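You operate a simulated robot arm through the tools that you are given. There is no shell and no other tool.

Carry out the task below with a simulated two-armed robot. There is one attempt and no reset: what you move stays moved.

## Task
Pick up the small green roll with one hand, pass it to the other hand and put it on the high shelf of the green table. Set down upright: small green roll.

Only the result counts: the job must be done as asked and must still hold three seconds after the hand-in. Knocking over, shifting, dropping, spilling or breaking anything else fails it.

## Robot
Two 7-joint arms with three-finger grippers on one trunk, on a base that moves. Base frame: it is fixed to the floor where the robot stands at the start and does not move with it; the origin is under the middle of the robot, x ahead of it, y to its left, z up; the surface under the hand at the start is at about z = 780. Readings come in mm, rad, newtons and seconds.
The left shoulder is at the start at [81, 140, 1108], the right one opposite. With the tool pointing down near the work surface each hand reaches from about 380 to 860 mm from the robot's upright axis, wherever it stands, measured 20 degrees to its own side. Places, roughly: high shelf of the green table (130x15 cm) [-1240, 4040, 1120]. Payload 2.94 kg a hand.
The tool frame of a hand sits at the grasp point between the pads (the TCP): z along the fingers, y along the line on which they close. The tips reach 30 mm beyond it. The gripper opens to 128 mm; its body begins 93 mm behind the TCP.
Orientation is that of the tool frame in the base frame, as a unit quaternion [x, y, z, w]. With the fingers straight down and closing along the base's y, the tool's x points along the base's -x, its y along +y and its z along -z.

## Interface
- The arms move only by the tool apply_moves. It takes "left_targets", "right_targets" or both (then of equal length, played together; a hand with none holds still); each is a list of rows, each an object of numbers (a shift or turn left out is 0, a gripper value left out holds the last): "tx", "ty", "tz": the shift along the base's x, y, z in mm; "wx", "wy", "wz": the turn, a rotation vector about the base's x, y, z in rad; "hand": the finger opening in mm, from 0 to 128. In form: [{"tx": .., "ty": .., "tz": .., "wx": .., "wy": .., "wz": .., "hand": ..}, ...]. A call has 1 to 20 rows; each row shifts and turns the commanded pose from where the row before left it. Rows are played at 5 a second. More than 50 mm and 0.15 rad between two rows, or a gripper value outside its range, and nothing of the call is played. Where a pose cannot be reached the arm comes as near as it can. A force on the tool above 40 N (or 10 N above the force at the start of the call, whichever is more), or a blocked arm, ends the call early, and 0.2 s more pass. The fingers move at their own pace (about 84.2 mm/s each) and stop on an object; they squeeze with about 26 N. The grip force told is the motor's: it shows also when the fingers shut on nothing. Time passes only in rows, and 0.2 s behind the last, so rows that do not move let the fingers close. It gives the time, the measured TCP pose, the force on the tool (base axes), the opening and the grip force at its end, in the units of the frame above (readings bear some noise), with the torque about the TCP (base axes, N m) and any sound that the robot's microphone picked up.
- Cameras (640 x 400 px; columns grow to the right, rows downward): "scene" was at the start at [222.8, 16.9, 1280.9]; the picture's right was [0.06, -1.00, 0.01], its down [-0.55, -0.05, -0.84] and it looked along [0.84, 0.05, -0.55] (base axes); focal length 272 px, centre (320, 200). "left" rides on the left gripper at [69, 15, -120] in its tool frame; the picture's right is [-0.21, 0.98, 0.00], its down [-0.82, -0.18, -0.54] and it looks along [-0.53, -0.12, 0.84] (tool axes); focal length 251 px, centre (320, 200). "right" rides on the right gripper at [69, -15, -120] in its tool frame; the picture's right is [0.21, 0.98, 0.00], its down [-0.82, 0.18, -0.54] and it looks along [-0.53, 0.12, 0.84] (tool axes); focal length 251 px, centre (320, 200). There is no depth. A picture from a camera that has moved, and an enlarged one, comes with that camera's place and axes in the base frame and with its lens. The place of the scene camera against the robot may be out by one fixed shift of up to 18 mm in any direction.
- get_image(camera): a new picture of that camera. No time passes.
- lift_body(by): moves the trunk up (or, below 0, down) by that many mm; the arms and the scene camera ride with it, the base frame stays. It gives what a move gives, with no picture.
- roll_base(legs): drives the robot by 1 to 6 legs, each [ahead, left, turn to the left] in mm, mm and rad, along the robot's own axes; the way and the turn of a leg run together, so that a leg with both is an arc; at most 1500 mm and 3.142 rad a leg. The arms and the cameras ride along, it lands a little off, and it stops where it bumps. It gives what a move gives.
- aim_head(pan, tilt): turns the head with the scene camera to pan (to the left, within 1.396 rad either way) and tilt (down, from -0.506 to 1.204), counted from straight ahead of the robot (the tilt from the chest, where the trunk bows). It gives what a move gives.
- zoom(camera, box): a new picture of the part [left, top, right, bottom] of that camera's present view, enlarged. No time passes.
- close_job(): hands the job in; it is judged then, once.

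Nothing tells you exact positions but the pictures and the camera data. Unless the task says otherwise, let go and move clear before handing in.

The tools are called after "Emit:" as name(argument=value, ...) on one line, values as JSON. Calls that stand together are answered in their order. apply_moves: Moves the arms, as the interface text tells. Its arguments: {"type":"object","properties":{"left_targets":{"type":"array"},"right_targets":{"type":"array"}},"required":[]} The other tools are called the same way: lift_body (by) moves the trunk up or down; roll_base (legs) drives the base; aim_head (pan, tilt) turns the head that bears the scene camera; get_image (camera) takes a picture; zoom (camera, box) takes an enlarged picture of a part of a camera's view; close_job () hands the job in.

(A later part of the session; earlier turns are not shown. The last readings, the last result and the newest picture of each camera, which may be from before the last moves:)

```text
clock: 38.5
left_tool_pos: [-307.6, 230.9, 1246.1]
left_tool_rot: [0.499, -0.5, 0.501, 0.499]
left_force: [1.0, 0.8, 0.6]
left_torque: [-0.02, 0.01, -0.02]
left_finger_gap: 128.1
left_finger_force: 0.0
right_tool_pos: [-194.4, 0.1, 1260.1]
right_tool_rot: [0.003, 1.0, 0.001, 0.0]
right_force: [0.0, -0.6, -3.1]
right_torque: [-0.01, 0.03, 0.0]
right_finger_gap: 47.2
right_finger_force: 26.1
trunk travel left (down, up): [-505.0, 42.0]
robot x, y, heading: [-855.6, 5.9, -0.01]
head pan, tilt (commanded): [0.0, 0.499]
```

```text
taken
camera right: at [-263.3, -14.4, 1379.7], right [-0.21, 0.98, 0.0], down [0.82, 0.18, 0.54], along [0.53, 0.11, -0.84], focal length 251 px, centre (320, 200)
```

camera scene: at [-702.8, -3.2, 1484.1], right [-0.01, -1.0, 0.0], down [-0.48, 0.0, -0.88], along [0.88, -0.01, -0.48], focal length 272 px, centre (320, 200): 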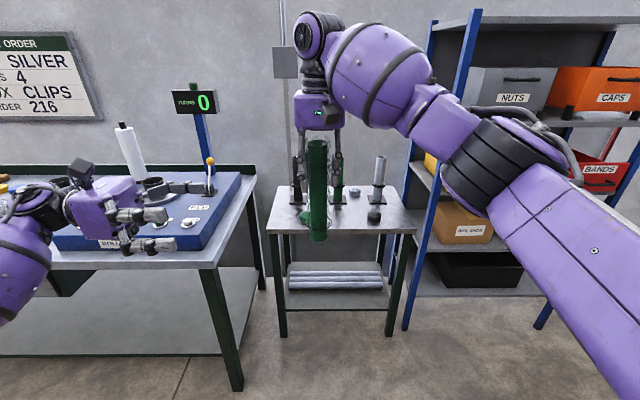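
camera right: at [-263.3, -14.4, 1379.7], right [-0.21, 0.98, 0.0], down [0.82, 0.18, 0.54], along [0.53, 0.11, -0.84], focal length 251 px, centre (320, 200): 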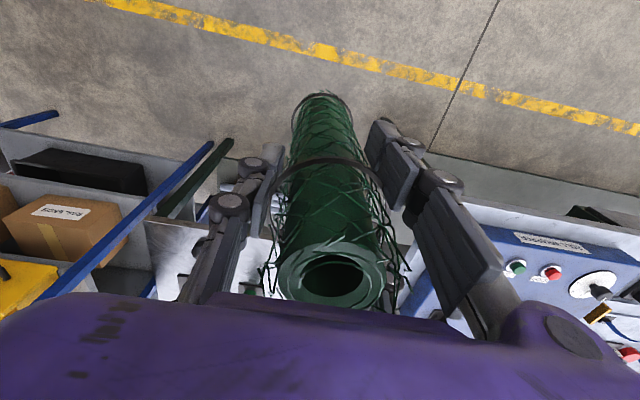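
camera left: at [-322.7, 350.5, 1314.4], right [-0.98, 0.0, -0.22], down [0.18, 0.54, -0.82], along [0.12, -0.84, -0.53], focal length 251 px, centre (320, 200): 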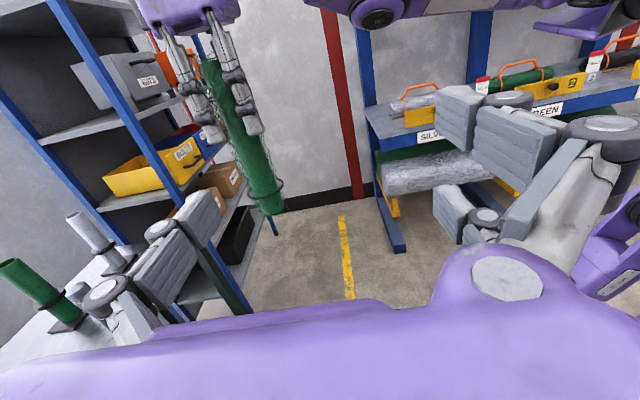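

The step was slightly too large in combined distance; nothing moved. I'll repeat it with smaller rows.

Emit:
apply_moves(left_targets=[{"tz": -30, "tx": 30}, {"tz": -30, "tx": 30}, {"tz": -14, "tx": 30}, {"tx": 23}, {"ty": -30}, {"ty": -30}, {}])

Emit:
get_image(camera="left")

Emit:
get_image(camera="scene")

```text
clock: 40.1
left_tool_pos: [-195.2, 170.3, 1171.6]
left_tool_rot: [-0.498, 0.502, -0.501, -0.499]
left_force: [0.3, 0.7, -0.5]
left_torque: [0.0, -0.02, -0.02]
left_finger_gap: 127.7
left_finger_force: 0.2
right_tool_pos: [-193.7, 0.8, 1260.7]
right_tool_rot: [0.003, 1.0, 0.0, 0.0]
right_force: [-0.5, 0.4, -2.4]
right_torque: [-0.02, 0.01, -0.03]
right_finger_gap: 47.1
right_finger_force: 25.9
trunk travel left (down, up): [-505.0, 42.0]
robot x, y, heading: [-857.1, 5.0, -0.006]
head pan, tilt (commanded): [0.0, 0.499]
```

```text
taken
camera left: at [-209.5, 289.9, 1240.8], right [-0.98, 0.0, -0.22], down [0.18, 0.54, -0.82], along [0.12, -0.84, -0.53], focal length 251 px, centre (320, 200)
```

left: 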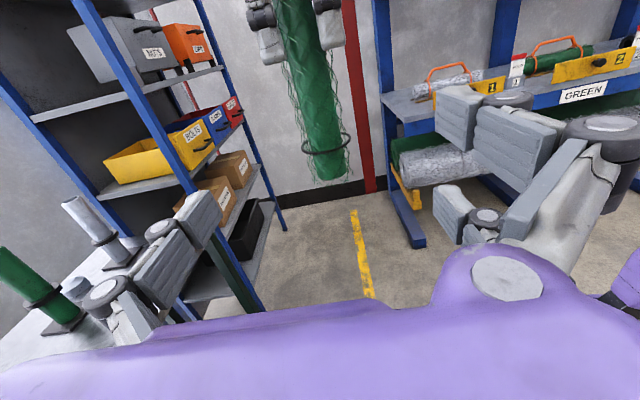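

```text
taken
camera scene: at [-703.1, -2.8, 1484.2], right [-0.01, -1.0, 0.0], down [-0.48, 0.0, -0.88], along [0.88, -0.01, -0.48], focal length 272 px, centre (320, 200)
```

scene: 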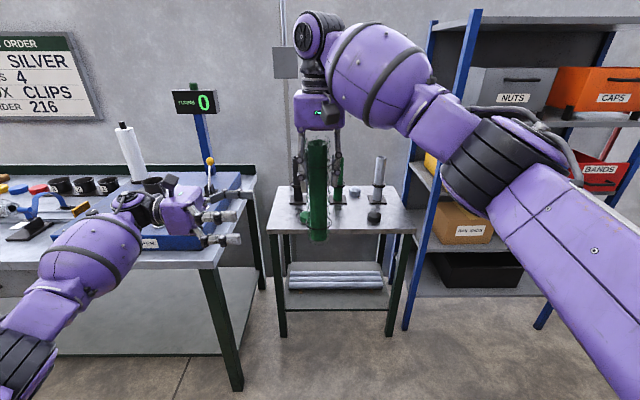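

The roll sits centred ahead of the left hand (x≈-193). I'll move in so the roll lies between the left fingers, well below the right fingertips.

Emit:
apply_moves(left_targets=[{"ty": -40, "tx": 2}, {"ty": -40}, {"ty": -40}, {"ty": -25}, {"ty": -19}, {}])

Emit:
get_image(camera="left")

Emit:
get_image(camera="scene")

Emit:
get_image(camera="right")

```text
clock: 41.5
left_tool_pos: [-192.8, 7.4, 1172.3]
left_tool_rot: [0.499, -0.501, 0.501, 0.499]
left_force: [0.7, -0.6, -0.3]
left_torque: [0.01, -0.01, -0.01]
left_finger_gap: 127.9
left_finger_force: 0.0
right_tool_pos: [-193.5, -0.2, 1261.3]
right_tool_rot: [0.002, 1.0, 0.0, -0.001]
right_force: [0.5, -0.3, -3.5]
right_torque: [0.01, 0.01, 0.0]
right_finger_gap: 47.2
right_finger_force: 25.9
trunk travel left (down, up): [-505.0, 42.0]
robot x, y, heading: [-852.7, 4.0, -0.009]
head pan, tilt (commanded): [0.0, 0.499]
```

```text
taken
camera left: at [-207.7, 126.2, 1241.1], right [-0.98, 0.0, -0.22], down [0.18, 0.54, -0.82], along [0.12, -0.84, -0.53], focal length 251 px, centre (320, 200)
```

left: 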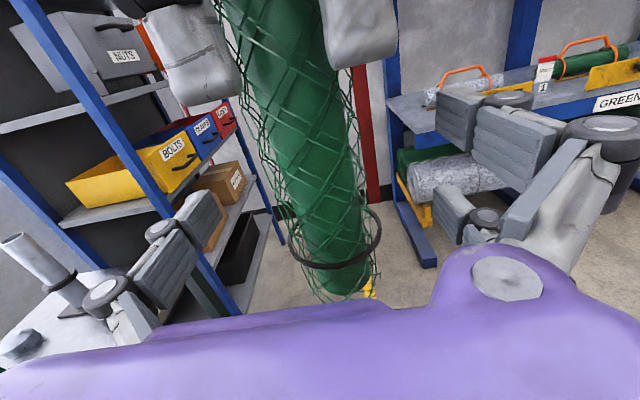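

```text
taken
camera scene: at [-703.3, -3.0, 1484.2], right [-0.01, -1.0, 0.0], down [-0.48, 0.0, -0.88], along [0.88, -0.01, -0.48], focal length 272 px, centre (320, 200)
```

scene: 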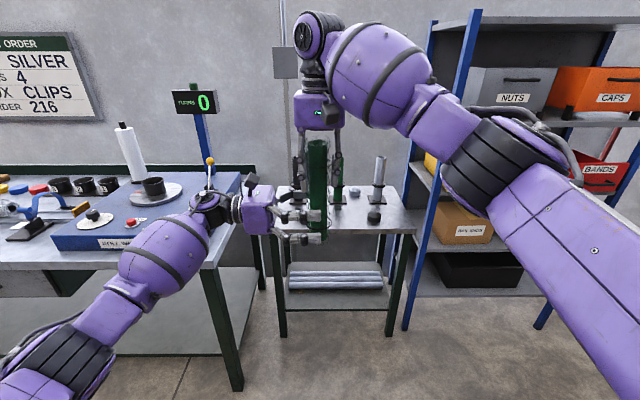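

```text
taken
camera right: at [-263.8, -14.3, 1380.0], right [-0.21, 0.98, 0.0], down [0.82, 0.18, 0.54], along [0.53, 0.11, -0.84], focal length 251 px, centre (320, 200)
```

right: 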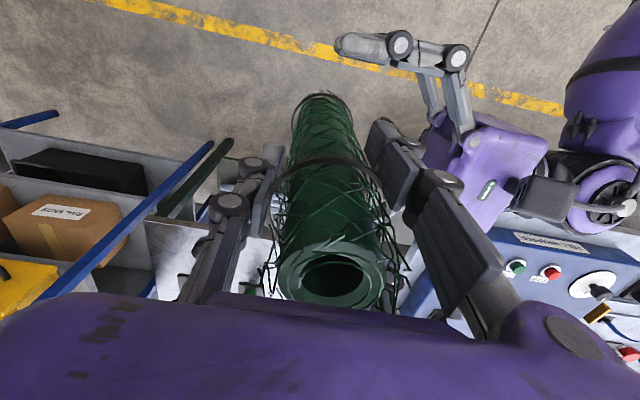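

The roll is between the left fingers and the right fingertips stay above them. Closing the left hand.

Emit:
apply_moves(left_targets=[{"hand": 100}, {"hand": 80}, {"hand": 60}, {"hand": 40}, {"hand": 20}, {"hand": 0}, {}, {}])

Emit:
get_image(camera="left")

Emit:
get_image(camera="right")

Emit:
zoom(camera="scene", box=[220, 80, 420, 260])

```text
clock: 43.3
left_tool_pos: [-193.2, 7.7, 1170.7]
left_tool_rot: [-0.498, 0.502, -0.501, -0.499]
left_force: [-10.8, 1.5, 0.8]
left_torque: [0.0, 0.08, 0.17]
left_finger_gap: 54.2
left_finger_force: 25.7
right_tool_pos: [-193.8, -0.5, 1259.9]
right_tool_rot: [0.002, 1.0, 0.0, 0.001]
right_force: [10.4, -1.9, -3.4]
right_torque: [-0.13, -1.02, -0.23]
right_finger_gap: 47.3
right_finger_force: 25.4
trunk travel left (down, up): [-505.0, 42.0]
robot x, y, heading: [-856.0, 2.2, -0.003]
head pan, tilt (commanded): [0.0, 0.499]
```

```text
taken
camera left: at [-207.9, 126.2, 1241.2], right [-0.98, 0.0, -0.22], down [0.19, 0.54, -0.82], along [0.12, -0.84, -0.53], focal length 251 px, centre (320, 200)
```

left: 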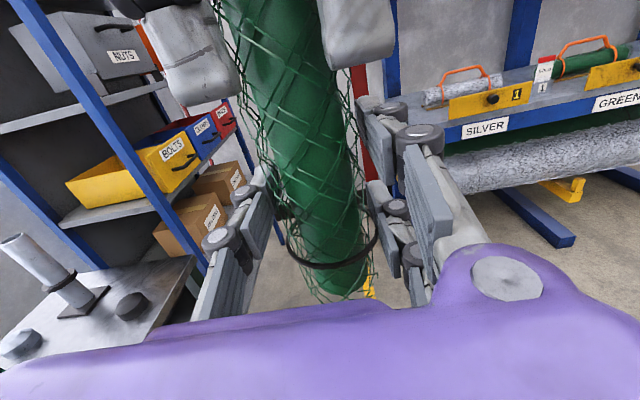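

```text
taken
camera right: at [-263.5, -14.8, 1380.0], right [-0.21, 0.98, 0.0], down [0.82, 0.18, 0.54], along [0.53, 0.11, -0.84], focal length 251 px, centre (320, 200)
```

right: 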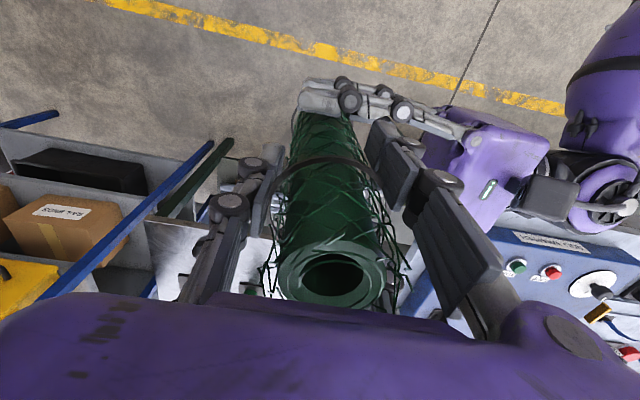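

```text
2.22 times, centred on (320, 170) of scene
camera zoom: at [-703.2, -3.3, 1484.2], right [-0.01, -1.0, 0.0], down [-0.48, 0.0, -0.88], along [0.88, -0.01, -0.48], focal length 604 px, centre (320, 267)
```

zoom: 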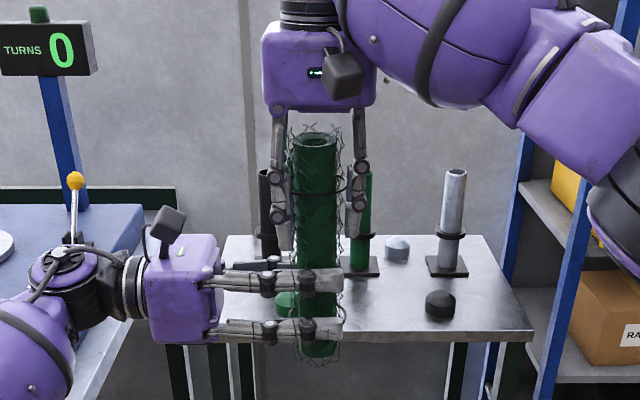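

The left fingers stopped at 54 mm, with the -x fingers touching first: the roll is ~3.5 mm further ahead than the hand's centre. I'll open a bit, shift +3.5 mm in x and close again.

Emit:
apply_moves(left_targets=[{"hand": 70}, {"hand": 70}, {"tx": 3.5}, {}, {"hand": 50}, {"hand": 25}, {"hand": 0}, {}, {}])

Emit:
get_image(camera="left")

```text
clock: 45.3
left_tool_pos: [-191.2, 7.0, 1171.4]
left_tool_rot: [-0.498, 0.503, -0.5, -0.499]
left_force: [-32.8, 5.1, 0.1]
left_torque: [-0.22, -1.58, 0.0]
left_finger_gap: 54.1
left_finger_force: 26.0
right_tool_pos: [-192.8, -0.4, 1259.0]
right_tool_rot: [0.004, 1.0, -0.001, 0.003]
right_force: [32.1, -5.1, -2.7]
right_torque: [-0.25, -1.25, -0.22]
right_finger_gap: 47.3
right_finger_force: 26.1
trunk travel left (down, up): [-505.0, 42.0]
robot x, y, heading: [-855.4, 2.6, -0.005]
head pan, tilt (commanded): [0.0, 0.499]
```

```text
taken
camera left: at [-205.3, 125.8, 1240.9], right [-0.98, 0.01, -0.22], down [0.19, 0.54, -0.82], along [0.11, -0.84, -0.53], focal length 251 px, centre (320, 200)
```

left: 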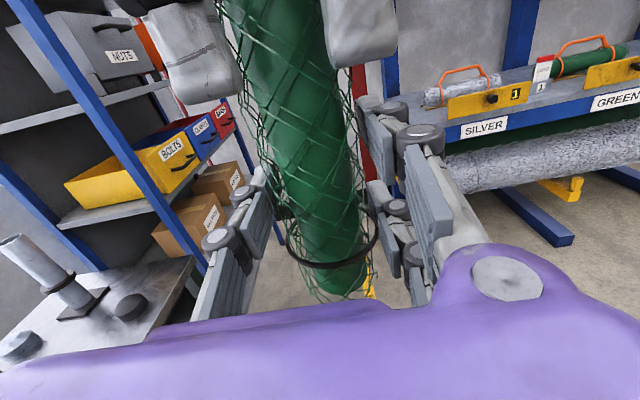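

The gap stays at 54 mm and side force rose, so my shift went the wrong way; likely the lower finger bears on the wire ring. I'll open the left hand slightly, go back in x and look closely at the ring relative to the fingers.

Emit:
apply_moves(left_targets=[{"hand": 70}, {"hand": 80}, {"tx": -5}, {}])

Emit:
zoom(camera="scene", box=[285, 130, 355, 250])

Emit:
zoom(camera="left", box=[200, 80, 460, 310])

```text
clock: 46.3
left_tool_pos: [-193.8, 6.7, 1170.4]
left_tool_rot: [-0.499, 0.502, -0.501, -0.498]
left_force: [0.5, 0.2, 0.3]
left_torque: [0.01, 0.01, -0.01]
left_finger_gap: 79.9
left_finger_force: 0.0
right_tool_pos: [-194.3, -0.4, 1260.4]
right_tool_rot: [0.003, 1.0, 0.0, 0.0]
right_force: [-0.5, -1.4, -1.9]
right_torque: [0.04, 0.01, 0.01]
right_finger_gap: 47.1
right_finger_force: 25.9
trunk travel left (down, up): [-505.0, 42.0]
robot x, y, heading: [-857.1, 1.8, -0.003]
head pan, tilt (commanded): [0.0, 0.499]
```

```text
3.33 times, centred on (320, 190) of scene
camera zoom: at [-703.1, -3.4, 1484.2], right [-0.01, -1.0, 0.0], down [-0.48, 0.0, -0.88], along [0.88, -0.01, -0.48], focal length 907 px, centre (320, 233)
```

zoom: 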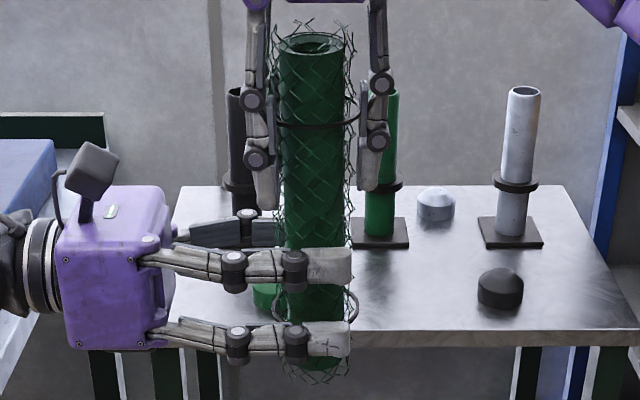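

```text
1.74 times, centred on (330, 195) of left
camera zoom: at [-209.1, 126.1, 1241.0], right [-0.98, 0.0, -0.22], down [0.18, 0.54, -0.82], along [0.12, -0.84, -0.53], focal length 437 px, centre (303, 209)
```

zoom: 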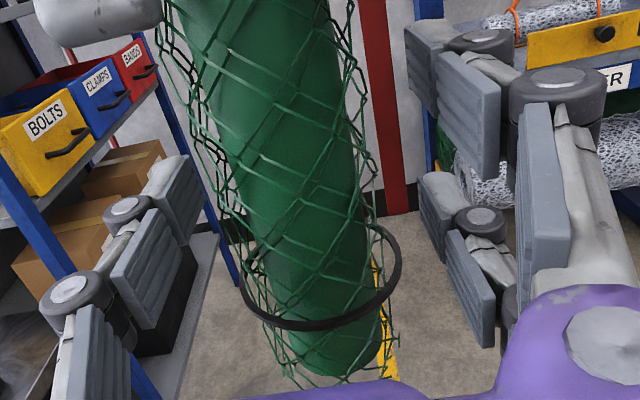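

The ring (z≈1131) was just under the left's lower finger. I'll raise the left hand 8 mm to clear it (still ~12 mm under the right fingertips), nudge x to -192 and close.

Emit:
apply_moves(left_targets=[{"tz": 8, "tx": 1.8}, {}, {"hand": 60}, {"hand": 40}, {"hand": 20}, {"hand": 0}, {}, {}])

Emit:
zoom(camera="scene", box=[285, 130, 355, 250])

Emit:
zoom(camera="left", box=[200, 80, 460, 310])

```text
clock: 48.1
left_tool_pos: [-191.8, 6.9, 1178.2]
left_tool_rot: [-0.499, 0.502, -0.501, -0.499]
left_force: [-8.5, 2.2, 0.9]
left_torque: [-0.05, -1.1, 0.1]
left_finger_gap: 54.3
left_finger_force: 26.2
right_tool_pos: [-194.8, 0.2, 1260.1]
right_tool_rot: [0.003, 1.0, 0.0, 0.0]
right_force: [8.5, -1.7, -2.4]
right_torque: [-0.14, 0.33, -0.17]
right_finger_gap: 47.2
right_finger_force: 26.3
trunk travel left (down, up): [-505.0, 42.0]
robot x, y, heading: [-854.0, 6.6, -0.009]
head pan, tilt (commanded): [0.0, 0.499]
```

```text
3.33 times, centred on (320, 190) of scene
camera zoom: at [-703.2, -3.3, 1484.2], right [-0.01, -1.0, 0.0], down [-0.48, 0.0, -0.88], along [0.88, -0.01, -0.48], focal length 907 px, centre (320, 233)
```

zoom: 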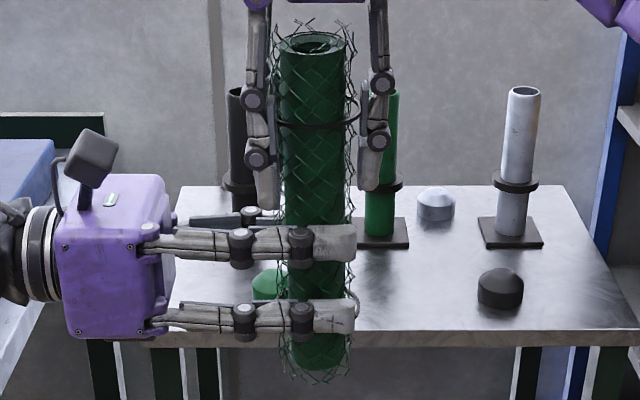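

```text
1.74 times, centred on (330, 195) of left
camera zoom: at [-207.5, 125.9, 1249.0], right [-0.98, 0.0, -0.22], down [0.19, 0.54, -0.82], along [0.12, -0.84, -0.53], focal length 437 px, centre (303, 209)
```

zoom: 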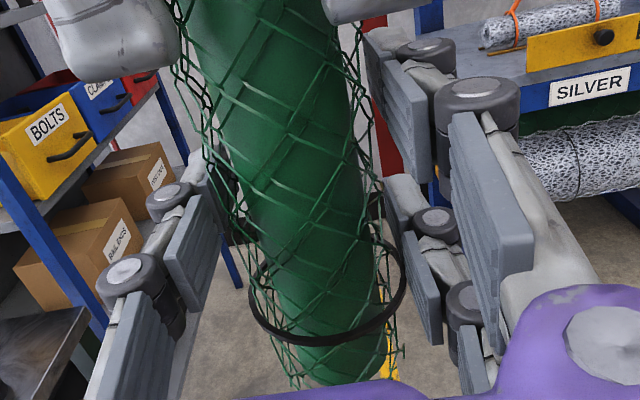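

The left hand holds the roll at 54 mm with full grip force, and the ring is now below the lower finger. I'll relieve the small side load by shifting -1.4 mm in x.

Emit:
apply_moves(left_targets=[{"tx": -1.4}, {}, {}])

```text
clock: 48.9
left_tool_pos: [-192.5, 7.1, 1180.4]
left_tool_rot: [0.499, -0.501, 0.502, 0.498]
left_force: [-2.1, 2.6, 0.4]
left_torque: [-0.1, -0.5, 0.1]
left_finger_gap: 54.2
left_finger_force: 26.2
right_tool_pos: [-194.4, -1.2, 1259.6]
right_tool_rot: [0.003, 1.0, 0.0, 0.001]
right_force: [1.7, -2.5, -2.4]
right_torque: [-0.13, 0.26, -0.1]
right_finger_gap: 46.9
right_finger_force: 26.2
trunk travel left (down, up): [-505.0, 42.0]
robot x, y, heading: [-852.7, 6.0, -0.003]
head pan, tilt (commanded): [0.0, 0.499]
```

Side loads are now small. Opening the right hand modestly to 75 mm while the left keeps hold, and checking that the roll stays put.

Emit:
apply_moves(right_targets=[{"hand": 52}, {"hand": 58}, {"hand": 66}, {"hand": 75}, {}])

Emit:
zoom(camera="scene", box=[285, 130, 355, 250])

Emit:
get_image(camera="right")

Emit:
get_image(camera="left")

```text
clock: 50.1
left_tool_pos: [-193.2, 6.2, 1179.9]
left_tool_rot: [-0.498, 0.502, -0.501, -0.498]
left_force: [-0.2, 0.3, 0.2]
left_torque: [-0.01, 0.0, 0.01]
left_finger_gap: 54.0
left_finger_force: 25.6
right_tool_pos: [-194.6, -0.1, 1260.2]
right_tool_rot: [0.002, 1.0, -0.001, 0.0]
right_force: [0.5, 0.6, 0.4]
right_torque: [0.0, 0.0, 0.0]
right_finger_gap: 75.0
right_finger_force: 0.1
trunk travel left (down, up): [-505.0, 42.0]
robot x, y, heading: [-854.3, 5.4, -0.005]
head pan, tilt (commanded): [0.0, 0.499]
```

```text
3.33 times, centred on (320, 190) of scene
camera zoom: at [-703.2, -3.3, 1484.2], right [-0.01, -1.0, 0.0], down [-0.48, 0.0, -0.88], along [0.88, -0.01, -0.48], focal length 907 px, centre (320, 233)
```

zoom: 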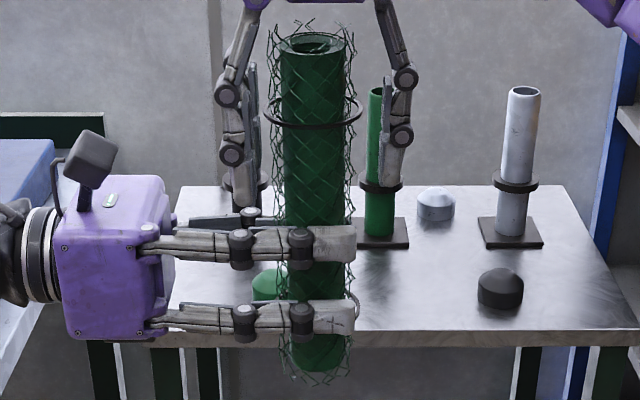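

```text
taken
camera right: at [-263.7, -14.6, 1380.0], right [-0.21, 0.98, 0.0], down [0.82, 0.18, 0.54], along [0.53, 0.11, -0.84], focal length 251 px, centre (320, 200)
```

right: 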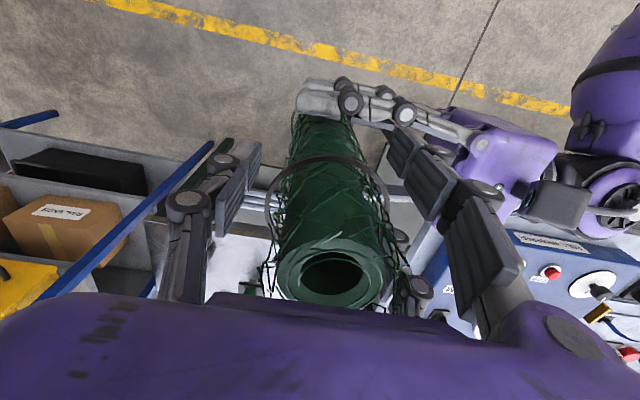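

```text
taken
camera left: at [-208.7, 126.0, 1248.9], right [-0.98, 0.0, -0.22], down [0.19, 0.54, -0.82], along [0.12, -0.84, -0.53], focal length 251 px, centre (320, 200)
```

left: 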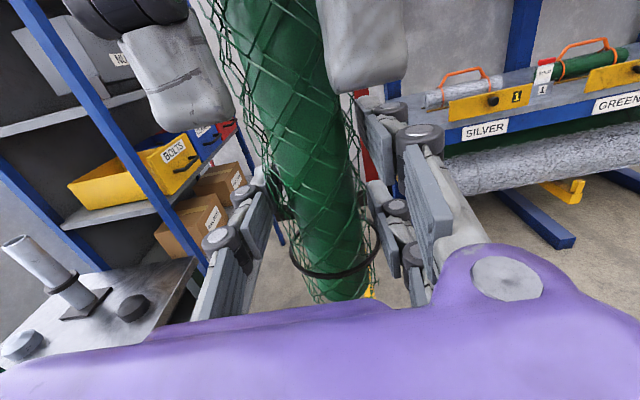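

The roll stays upright in the left hand alone. Now I'll raise the right hand straight up clear of the roll.

Emit:
apply_moves(right_targets=[{"tz": 20}, {"tz": 25}, {"tz": 25}, {"tz": 25}, {"tz": 25}, {}])

Emit:
zoom(camera="scene", box=[250, 50, 390, 250])

```text
clock: 51.5
left_tool_pos: [-193.3, 6.8, 1177.9]
left_tool_rot: [-0.499, 0.501, -0.501, -0.499]
left_force: [0.0, -0.5, 0.0]
left_torque: [0.01, 0.01, -0.01]
left_finger_gap: 54.3
left_finger_force: 26.2
right_tool_pos: [-194.6, 0.8, 1379.1]
right_tool_rot: [0.003, 1.0, 0.0, 0.0]
right_force: [0.9, -0.2, -2.0]
right_torque: [0.0, 0.01, 0.0]
right_finger_gap: 75.0
right_finger_force: 0.1
trunk travel left (down, up): [-505.0, 42.0]
robot x, y, heading: [-855.3, 3.4, -0.005]
head pan, tilt (commanded): [0.0, 0.499]
```

```text
2.00 times, centred on (320, 150) of scene
camera zoom: at [-702.6, -3.7, 1484.0], right [-0.01, -1.0, 0.0], down [-0.48, 0.0, -0.88], along [0.88, -0.01, -0.48], focal length 544 px, centre (320, 300)
```

zoom: 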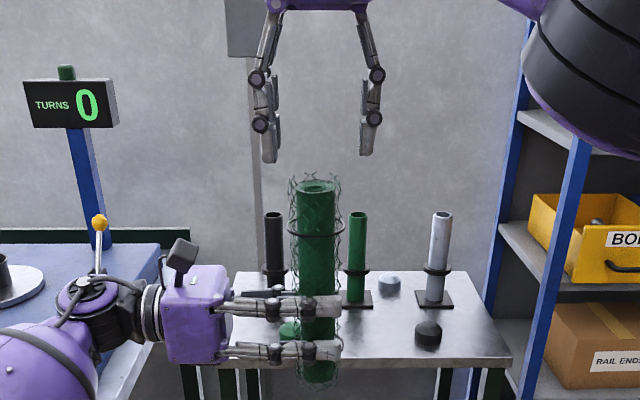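

The pass is done: the left hand alone carries the roll upright. Next I'll tuck the right hand back to the right, then turn the left hand to point straight ahead.

Emit:
apply_moves(right_targets=[{"tx": -20, "ty": -40}, {"tx": -20, "ty": -40}, {"tx": -20, "ty": -40}, {"tx": -20, "ty": -40}, {"tx": -20, "ty": -40}, {"tx": -20, "ty": -30, "tz": -30}, {"tx": -20, "tz": -40}, {"tx": -20, "tz": -40}, {"tx": -20, "tz": -40}, {"tz": -40}])

Emit:
apply_moves(left_targets=[{"wz": 0.143, "ty": 9}, {"wz": 0.143, "ty": 9}, {"wz": 0.143, "ty": 9}, {"wz": 0.143, "ty": 9}, {"wz": 0.143, "ty": 9}, {"wz": 0.143, "ty": 9}, {"wz": 0.143, "ty": 9}, {"wz": 0.143, "ty": 9}, {"wz": 0.143, "ty": 9}, {"wz": 0.143, "ty": 9}, {"wz": 0.141, "ty": 10}, {}])

Emit:
get_image(camera="scene")

Emit:
get_image(camera="left")

```text
clock: 53.7
left_tool_pos: [-193.2, 7.2, 1177.9]
left_tool_rot: [-0.498, 0.502, -0.501, -0.498]
left_force: [0.7, 0.4, 0.5]
left_torque: [0.0, 0.02, -0.06]
left_finger_gap: 54.1
left_finger_force: 25.8
right_tool_pos: [-373.8, -230.5, 1188.1]
right_tool_rot: [0.003, 1.0, 0.0, 0.001]
right_force: [0.4, -0.2, -0.4]
right_torque: [0.01, 0.01, 0.01]
right_finger_gap: 75.0
right_finger_force: 0.0
trunk travel left (down, up): [-505.0, 42.0]
robot x, y, heading: [-855.9, 3.4, -0.003]
head pan, tilt (commanded): [0.0, 0.499]
```

```text
clock: 56.3
left_tool_pos: [-182.0, 165.5, 1136.5]
left_tool_rot: [0.699, -0.012, 0.715, 0.007]
left_force: [-0.3, -0.3, -2.5]
left_torque: [0.0, 0.03, -0.01]
left_finger_gap: 54.3
left_finger_force: 26.3
left hand out of reach, approached as far as the arm can: row 5, 10, 11
right_tool_pos: [-374.2, -230.2, 1189.9]
right_tool_rot: [0.003, 1.0, 0.001, 0.0]
right_force: [-0.2, 0.2, 0.7]
right_torque: [0.01, 0.02, -0.02]
right_finger_gap: 75.1
right_finger_force: 0.0
trunk travel left (down, up): [-505.0, 42.0]
robot x, y, heading: [-854.5, 4.0, -0.002]
head pan, tilt (commanded): [0.0, 0.499]
```

```text
taken
camera scene: at [-703.2, -3.1, 1484.2], right [-0.01, -1.0, 0.0], down [-0.48, 0.0, -0.88], along [0.88, -0.01, -0.48], focal length 272 px, centre (320, 200)
```

scene: 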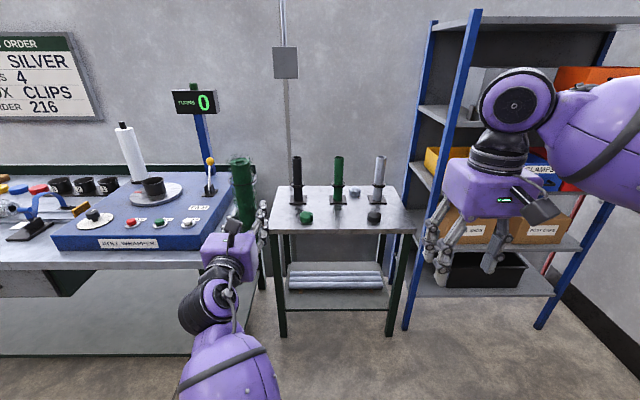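

```text
taken
camera left: at [-302.9, 153.1, 1203.0], right [-0.02, -0.97, -0.22], down [-0.52, 0.2, -0.83], along [0.86, 0.1, -0.51], focal length 251 px, centre (320, 200)
```

left: 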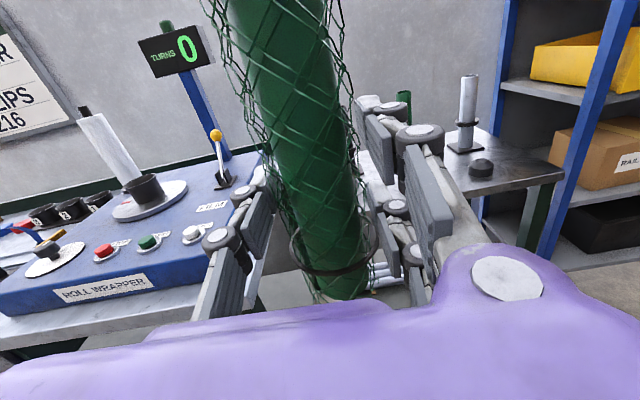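

The left hand now points nearly straight ahead with the roll upright, but the arm hit a reach limit and ended ~60 mm left and 40 mm low of the commanded pose. I'll probe whether it can reach further forward and up from here.

Emit:
apply_moves(left_targets=[{"tx": 20}, {"tx": 20}, {"tx": 20}, {}])

Emit:
apply_moves(left_targets=[{"tz": 20}, {"tz": 20}, {}])

Emit:
get_image(camera="left")

```text
clock: 57.3
left_tool_pos: [-118.6, 185.0, 1130.0]
left_tool_rot: [0.707, -0.006, 0.708, -0.014]
left_force: [0.4, 0.2, -2.3]
left_torque: [0.02, 0.03, 0.0]
left_finger_gap: 54.1
left_finger_force: 26.0
left hand out of reach, approached as far as the arm can: row 1
right_tool_pos: [-375.7, -230.2, 1189.1]
right_tool_rot: [0.002, 1.0, 0.0, 0.0]
right_force: [-0.3, 0.2, 0.1]
right_torque: [0.02, -0.02, 0.02]
right_finger_gap: 75.0
right_finger_force: 0.1
trunk travel left (down, up): [-505.0, 42.0]
robot x, y, heading: [-855.2, 3.9, -0.009]
head pan, tilt (commanded): [0.0, 0.499]
```

```text
clock: 58.1
left_tool_pos: [-115.2, 198.2, 1162.0]
left_tool_rot: [0.703, -0.006, 0.711, -0.008]
left_force: [0.3, 0.5, -1.8]
left_torque: [0.01, 0.02, 0.0]
left_finger_gap: 54.5
left_finger_force: 25.8
left hand out of reach, approached as far as the arm can: row 1, 2
right_tool_pos: [-374.6, -231.0, 1187.9]
right_tool_rot: [0.002, 1.0, -0.001, 0.0]
right_force: [0.2, -0.2, -0.6]
right_torque: [0.0, -0.01, 0.0]
right_finger_gap: 74.9
right_finger_force: 0.1
trunk travel left (down, up): [-505.0, 42.0]
robot x, y, heading: [-853.0, 5.5, -0.009]
head pan, tilt (commanded): [0.0, 0.499]
```

```text
taken
camera left: at [-235.2, 179.6, 1229.8], right [0.0, -0.97, -0.23], down [-0.53, 0.2, -0.82], along [0.85, 0.13, -0.52], focal length 251 px, centre (320, 200)
```

left: 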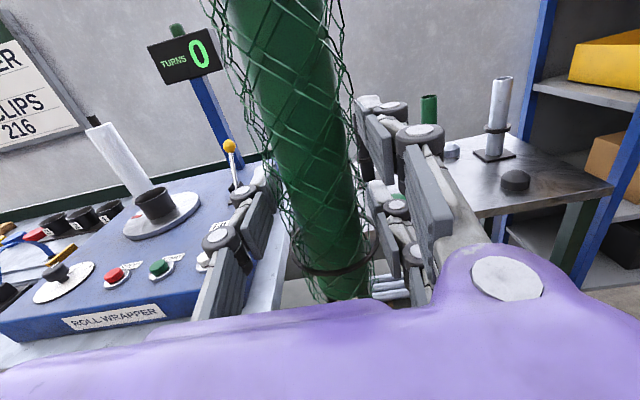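

The arm can hold this pose but is at a joint limit when pointing straight ahead. I'll turn it back about 45° (pointing right-forward), where it is free, and pull it in for driving; I can turn the base to compensate later.

Emit:
apply_moves(left_targets=[{"wz": -0.131, "tx": -25, "ty": -10}, {"wz": -0.131, "tx": -25, "ty": -15}, {"wz": -0.131, "tx": -25, "ty": -15}, {"wz": -0.131, "tx": -25, "ty": -15}, {"wz": -0.131, "tx": -25, "ty": -15, "tz": 10}, {"wz": -0.131, "tx": -25, "ty": -15, "tz": 10}, {}])

Emit:
get_image(camera="scene")

Emit:
get_image(camera="left")

```text
clock: 59.7
left_tool_pos: [-266.6, 103.2, 1178.7]
left_tool_rot: [0.652, -0.274, 0.653, 0.27]
left_force: [-0.7, -0.4, -2.7]
left_torque: [0.02, 0.02, -0.01]
left_finger_gap: 54.4
left_finger_force: 26.2
right_tool_pos: [-374.8, -229.9, 1187.7]
right_tool_rot: [0.003, 1.0, -0.001, 0.0]
right_force: [0.3, 0.0, 0.2]
right_torque: [0.01, 0.03, -0.01]
right_finger_gap: 75.0
right_finger_force: 0.1
trunk travel left (down, up): [-505.0, 42.0]
robot x, y, heading: [-857.0, 4.7, -0.004]
head pan, tilt (commanded): [0.0, 0.499]
```

```text
taken
camera scene: at [-703.0, -3.7, 1484.2], right [-0.01, -1.0, 0.0], down [-0.48, 0.0, -0.88], along [0.88, -0.01, -0.48], focal length 272 px, centre (320, 200)
```

scene: 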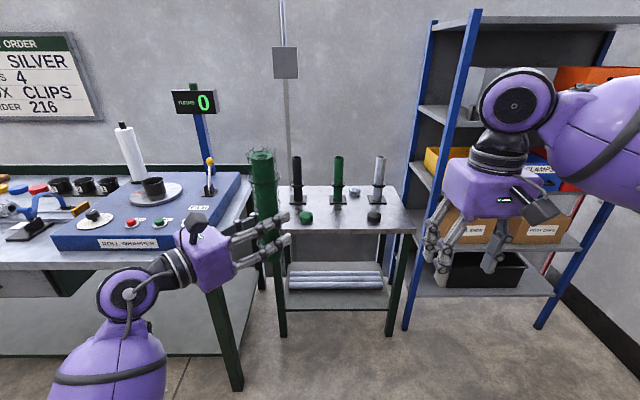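

```text
taken
camera left: at [-362.2, 176.9, 1248.0], right [-0.69, -0.69, -0.22], down [-0.25, 0.51, -0.82], along [0.68, -0.51, -0.53], focal length 251 px, centre (320, 200)
```

left: 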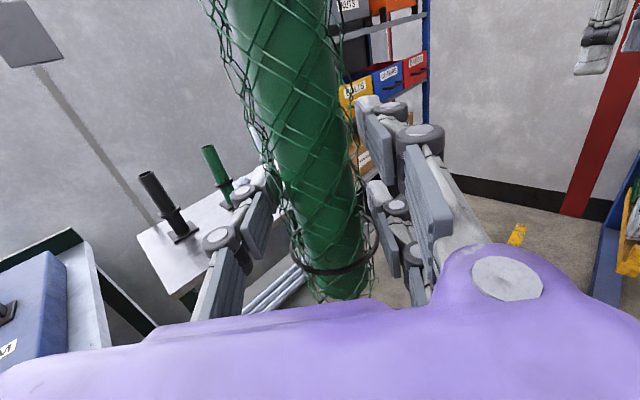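

The roll is secure and upright, arms fairly compact. I'll turn the base left 90° here to face along the aisle and look at the route to the green table.

Emit:
roll_base(legs=[[0, 0, 0.8], [0, 0, 0.77]])

Emit:
aim_head(pan=0.0, tilt=0.25)

Emit:
get_image(camera="scene")

Emit:
aim_head(pan=0.6, tilt=0.35)

Emit:
get_image(camera="scene")

Emit:
aim_head(pan=1.3, tilt=0.35)

Emit:
get_image(camera="scene")

```text
clock: 64.2
left_tool_pos: [-961.2, 591.2, 1179.1]
left_tool_rot: [0.653, 0.271, 0.651, -0.275]
left_force: [-0.3, -0.6, -2.7]
left_torque: [0.0, 0.03, -0.02]
left_finger_gap: 54.0
left_finger_force: 26.1
right_tool_pos: [-626.0, 485.6, 1189.4]
right_tool_rot: [0.708, -0.706, 0.0, 0.0]
right_force: [0.0, -0.4, -0.3]
right_torque: [0.0, 0.0, -0.05]
right_finger_gap: 75.1
right_finger_force: 0.1
trunk travel left (down, up): [-505.0, 42.0]
robot x, y, heading: [-855.0, 2.0, 1.575]
head pan, tilt (commanded): [0.0, 0.499]
```

```text
clock: 65.0
left_tool_pos: [-961.1, 591.2, 1179.0]
left_tool_rot: [0.653, 0.271, 0.652, -0.274]
left_force: [-0.1, -0.1, -2.1]
left_torque: [0.01, 0.01, 0.01]
left_finger_gap: 54.1
left_finger_force: 26.0
right_tool_pos: [-626.6, 486.3, 1188.6]
right_tool_rot: [0.708, -0.706, 0.0, 0.0]
right_force: [-0.5, 0.0, 0.6]
right_torque: [0.0, 0.01, 0.04]
right_finger_gap: 75.1
right_finger_force: 0.0
trunk travel left (down, up): [-505.0, 42.0]
robot x, y, heading: [-854.2, 6.2, 1.578]
head pan, tilt (commanded): [0.0, 0.25]
```

```text
taken
camera scene: at [-846.6, 142.9, 1507.3], right [1.0, 0.0, 0.0], down [0.0, -0.25, -0.97], along [0.0, 0.97, -0.25], focal length 272 px, centre (320, 200)
```

scene: 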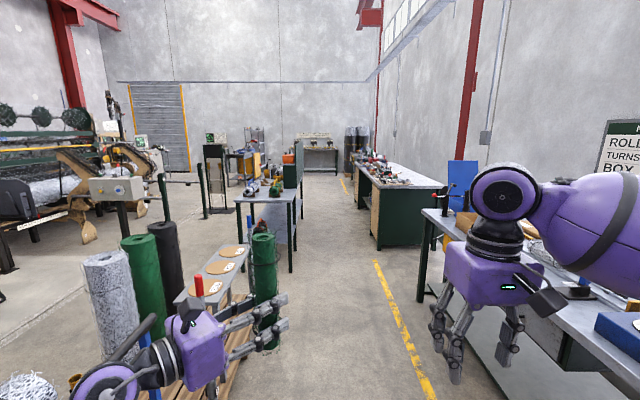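

```text
clock: 66.0
left_tool_pos: [-962.6, 589.7, 1178.6]
left_tool_rot: [0.653, 0.271, 0.652, -0.274]
left_force: [0.4, -0.1, -2.5]
left_torque: [0.02, 0.0, 0.02]
left_finger_gap: 54.1
left_finger_force: 26.4
right_tool_pos: [-626.0, 485.8, 1188.1]
right_tool_rot: [0.708, -0.706, 0.001, -0.001]
right_force: [-0.2, -0.2, -0.5]
right_torque: [-0.02, 0.0, 0.02]
right_finger_gap: 74.9
right_finger_force: 0.0
trunk travel left (down, up): [-505.0, 42.0]
robot x, y, heading: [-854.3, 4.6, 1.577]
head pan, tilt (commanded): [0.6, 0.351]
```

```text
taken
camera scene: at [-899.1, 126.2, 1497.9], right [0.82, 0.57, 0.0], down [0.19, -0.28, -0.94], along [-0.53, 0.77, -0.34], focal length 272 px, centre (320, 200)
```

scene: 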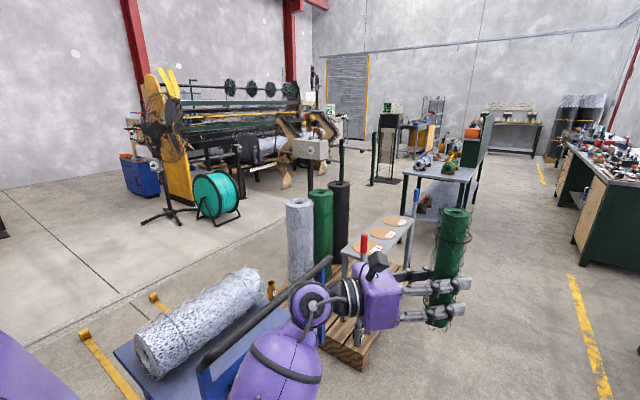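

```text
clock: 67.1
left_tool_pos: [-961.3, 590.9, 1178.8]
left_tool_rot: [0.653, 0.271, 0.651, -0.274]
left_force: [-0.8, 0.6, -2.4]
left_torque: [0.0, 0.03, -0.04]
left_finger_gap: 54.5
left_finger_force: 25.9
right_tool_pos: [-626.6, 485.3, 1188.4]
right_tool_rot: [0.709, -0.705, 0.0, 0.0]
right_force: [0.5, 0.0, -0.7]
right_torque: [-0.01, 0.02, 0.01]
right_finger_gap: 75.0
right_finger_force: 0.0
trunk travel left (down, up): [-505.0, 42.0]
robot x, y, heading: [-854.5, 3.6, 1.57]
head pan, tilt (commanded): [1.3, 0.351]
```

```text
taken
camera scene: at [-936.1, 74.2, 1497.9], right [0.27, 0.96, 0.0], down [0.33, -0.09, -0.94], along [-0.91, 0.25, -0.34], focal length 272 px, centre (320, 200)
```

scene: 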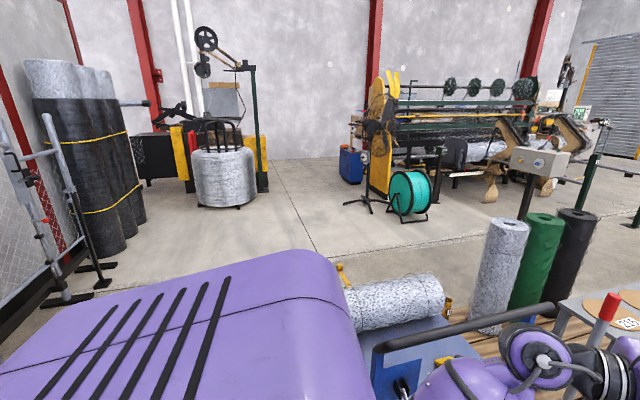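

There's a blue cart just left-front and a pallet with standing rolls, but open floor further west of them, and a clear strip along the table's far (-x) side. I'll back up a little, then turn to face west to view that route.

Emit:
roll_base(legs=[[-250, 0, 0], [0, 0, 0.8], [0, 0, 0.76]])

Emit:
aim_head(pan=0.0, tilt=0.4)

Emit:
get_image(camera="scene")

Emit:
aim_head(pan=-0.8, tilt=0.4)

Emit:
get_image(camera="scene")

```text
clock: 73.0
left_tool_pos: [-1442.3, -351.9, 1179.1]
left_tool_rot: [-0.271, -0.653, -0.267, 0.655]
left_force: [-0.5, 0.7, -2.0]
left_torque: [-0.03, 0.0, 0.0]
left_finger_gap: 54.3
left_finger_force: 26.0
right_tool_pos: [-1337.2, -17.1, 1189.2]
right_tool_rot: [1.0, 0.002, 0.0, 0.0]
right_force: [-0.2, 0.2, 0.5]
right_torque: [0.01, 0.01, 0.01]
right_finger_gap: 74.8
right_finger_force: 0.1
trunk travel left (down, up): [-505.0, 42.0]
robot x, y, heading: [-858.2, -253.4, -3.141]
head pan, tilt (commanded): [1.3, 0.351]
```

```text
clock: 74.5
left_tool_pos: [-1442.5, -351.6, 1178.0]
left_tool_rot: [-0.271, -0.653, -0.267, 0.654]
left_force: [0.0, 0.3, -1.8]
left_torque: [-0.02, 0.01, 0.0]
left_finger_gap: 54.1
left_finger_force: 26.2
right_tool_pos: [-1337.6, -16.4, 1189.5]
right_tool_rot: [1.0, 0.001, 0.001, 0.0]
right_force: [-0.1, 0.5, 0.4]
right_torque: [0.01, -0.01, -0.02]
right_finger_gap: 74.8
right_finger_force: 0.2
trunk travel left (down, up): [-505.0, 42.0]
robot x, y, heading: [-855.4, -243.8, -3.14]
head pan, tilt (commanded): [0.0, 0.4]
```

```text
taken
camera scene: at [-990.0, -252.7, 1493.3], right [0.0, 1.0, 0.0], down [0.39, 0.0, -0.92], along [-0.92, 0.0, -0.39], focal length 272 px, centre (320, 200)
```

scene: 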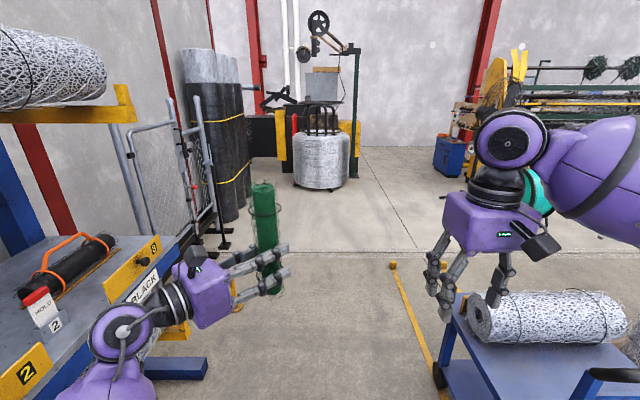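

```text
clock: 75.6
left_tool_pos: [-1442.2, -351.5, 1178.5]
left_tool_rot: [-0.27, -0.654, -0.267, 0.655]
left_force: [-0.4, 0.2, -2.2]
left_torque: [-0.03, 0.0, -0.04]
left_finger_gap: 54.3
left_finger_force: 26.4
right_tool_pos: [-1337.6, -16.1, 1189.4]
right_tool_rot: [1.0, 0.002, 0.0, 0.0]
right_force: [0.3, 0.3, -0.6]
right_torque: [0.04, 0.02, -0.01]
right_finger_gap: 75.4
right_finger_force: 0.0
trunk travel left (down, up): [-505.0, 42.0]
robot x, y, heading: [-852.7, -245.4, -3.144]
head pan, tilt (commanded): [-0.799, 0.4]
```

```text
taken
camera scene: at [-962.2, -186.2, 1493.3], right [0.71, 0.7, 0.0], down [0.27, -0.28, -0.92], along [-0.64, 0.66, -0.39], focal length 272 px, centre (320, 200)
```

scene: 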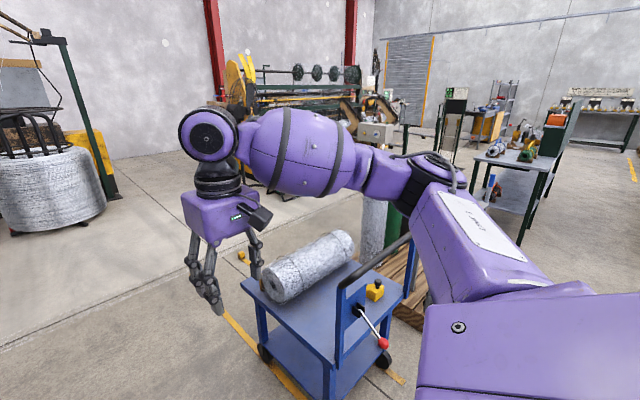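

Facing west, the passage between the rack (y≈-920) and the cart (y≈+260) is clear with me near its middle. I'll drive ahead 1500 mm, keeping slightly left, then look.

Emit:
roll_base(legs=[[1000, 60, 0], [600, 0, 0]])

Emit:
get_image(camera="scene")

Emit:
aim_head(pan=-1.35, tilt=0.35)

Emit:
get_image(camera="scene")

Emit:
aim_head(pan=0.0, tilt=0.4)

Emit:
get_image(camera="scene")

```text
clock: 83.8
left_tool_pos: [-3037.0, -426.7, 1178.2]
left_tool_rot: [-0.268, -0.655, -0.264, 0.656]
left_force: [0.0, 0.6, -2.6]
left_torque: [-0.01, 0.01, -0.03]
left_finger_gap: 54.0
left_finger_force: 26.0
right_tool_pos: [-2934.1, -91.6, 1188.5]
right_tool_rot: [1.0, 0.005, 0.0, -0.001]
right_force: [-1.0, 0.4, -0.4]
right_torque: [-0.02, 0.0, 0.0]
right_finger_gap: 75.1
right_finger_force: 0.0
trunk travel left (down, up): [-505.0, 42.0]
robot x, y, heading: [-2453.0, -316.5, -3.134]
head pan, tilt (commanded): [-0.799, 0.4]
```

```text
taken
camera scene: at [-2557.9, -258.0, 1493.4], right [0.71, 0.7, 0.0], down [0.27, -0.28, -0.92], along [-0.65, 0.65, -0.39], focal length 272 px, centre (320, 200)
```

scene: 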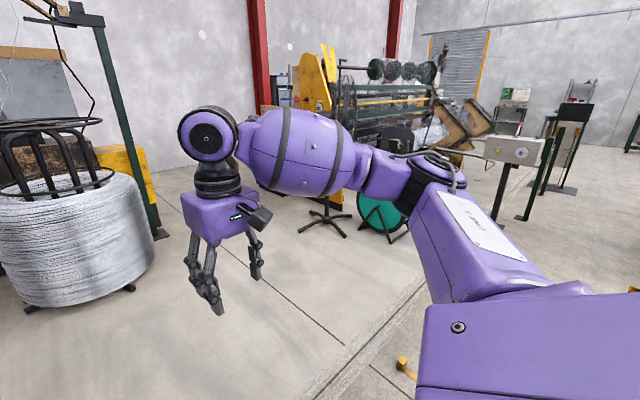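

```text
clock: 84.8
left_tool_pos: [-3036.8, -427.6, 1179.2]
left_tool_rot: [-0.268, -0.655, -0.264, 0.656]
left_force: [0.4, 0.0, -3.2]
left_torque: [0.0, 0.03, 0.0]
left_finger_gap: 54.2
left_finger_force: 26.4
right_tool_pos: [-2934.9, -90.3, 1189.0]
right_tool_rot: [1.0, 0.005, 0.0, -0.001]
right_force: [0.2, 0.2, 0.9]
right_torque: [0.03, -0.01, 0.0]
right_finger_gap: 75.1
right_finger_force: 0.0
trunk travel left (down, up): [-505.0, 42.0]
robot x, y, heading: [-2454.6, -315.0, -3.134]
head pan, tilt (commanded): [-1.349, 0.351]
```

```text
taken
camera scene: at [-2514.2, -233.2, 1497.9], right [0.97, 0.23, 0.0], down [0.08, -0.33, -0.94], along [-0.22, 0.91, -0.34], focal length 272 px, centre (320, 200)
```

scene: 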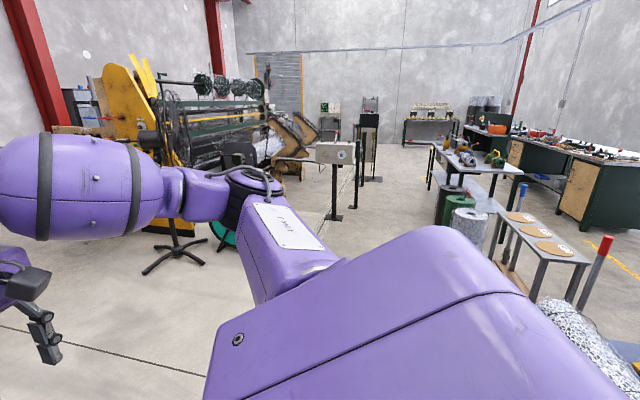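

```text
clock: 86.3
left_tool_pos: [-3037.5, -426.0, 1178.6]
left_tool_rot: [-0.269, -0.654, -0.264, 0.656]
left_force: [0.4, 0.5, -2.7]
left_torque: [-0.01, -0.02, 0.01]
left_finger_gap: 54.1
left_finger_force: 25.7
right_tool_pos: [-2935.1, -91.0, 1189.0]
right_tool_rot: [1.0, 0.005, 0.0, 0.0]
right_force: [0.6, 0.2, -0.7]
right_torque: [0.0, 0.01, 0.01]
right_finger_gap: 75.1
right_finger_force: 0.1
trunk travel left (down, up): [-505.0, 42.0]
robot x, y, heading: [-2449.3, -318.2, -3.133]
head pan, tilt (commanded): [0.0, 0.4]
```

```text
taken
camera scene: at [-2585.6, -324.6, 1493.3], right [-0.01, 1.0, 0.0], down [0.39, 0.0, -0.92], along [-0.92, -0.01, -0.39], focal length 272 px, centre (320, 200)
```

scene: 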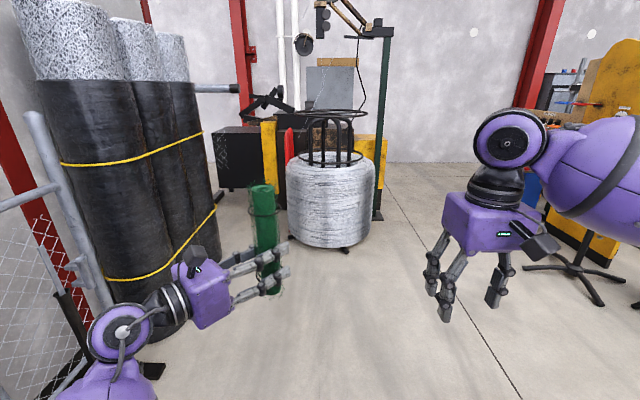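

The way north is open: pedestal and post at x≈-3100/-2880, standing rolls at x>-2250. I'll turn to face north and check again before driving.

Emit:
roll_base(legs=[[0, 0, -0.8], [0, 0, -0.775], [0, 150, 0]])

Emit:
get_image(camera="scene")

Emit:
zoom(camera="scene", box=[240, 60, 560, 260])

```text
clock: 92.4
left_tool_pos: [-2709.0, 268.9, 1179.4]
left_tool_rot: [0.653, 0.272, 0.65, -0.277]
left_force: [0.1, -0.5, -3.3]
left_torque: [-0.04, 0.0, 0.01]
left_finger_gap: 54.1
left_finger_force: 25.2
right_tool_pos: [-2372.6, 165.2, 1188.9]
right_tool_rot: [0.711, -0.704, 0.0, 0.0]
right_force: [-0.1, 0.4, 0.0]
right_torque: [0.02, 0.0, -0.01]
right_finger_gap: 75.1
right_finger_force: 0.1
trunk travel left (down, up): [-505.0, 42.0]
robot x, y, heading: [-2599.2, -318.8, 1.578]
head pan, tilt (commanded): [0.0, 0.4]
```

```text
taken
camera scene: at [-2591.2, -180.0, 1493.3], right [1.0, 0.01, 0.0], down [0.0, -0.39, -0.92], along [-0.01, 0.92, -0.39], focal length 272 px, centre (320, 200)
```

scene: 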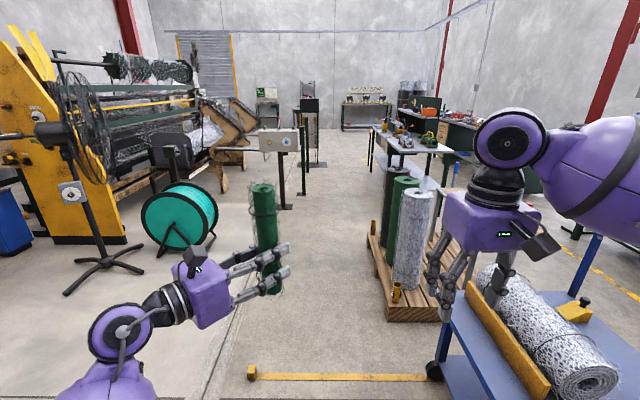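

```text
2.00 times, centred on (400, 160) of scene
camera zoom: at [-2591.2, -180.0, 1493.3], right [1.0, 0.01, 0.0], down [0.0, -0.39, -0.92], along [-0.01, 0.92, -0.39], focal length 544 px, centre (160, 280)
```

zoom: 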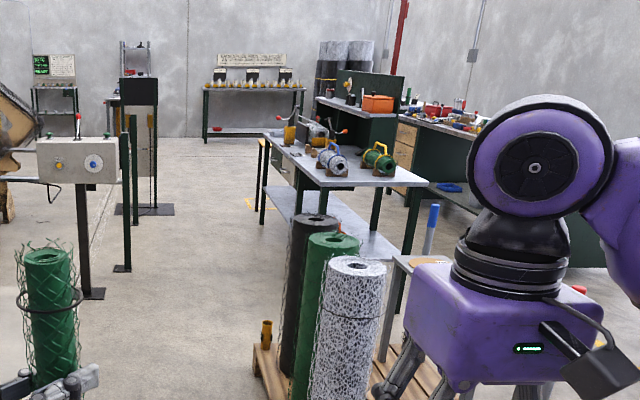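

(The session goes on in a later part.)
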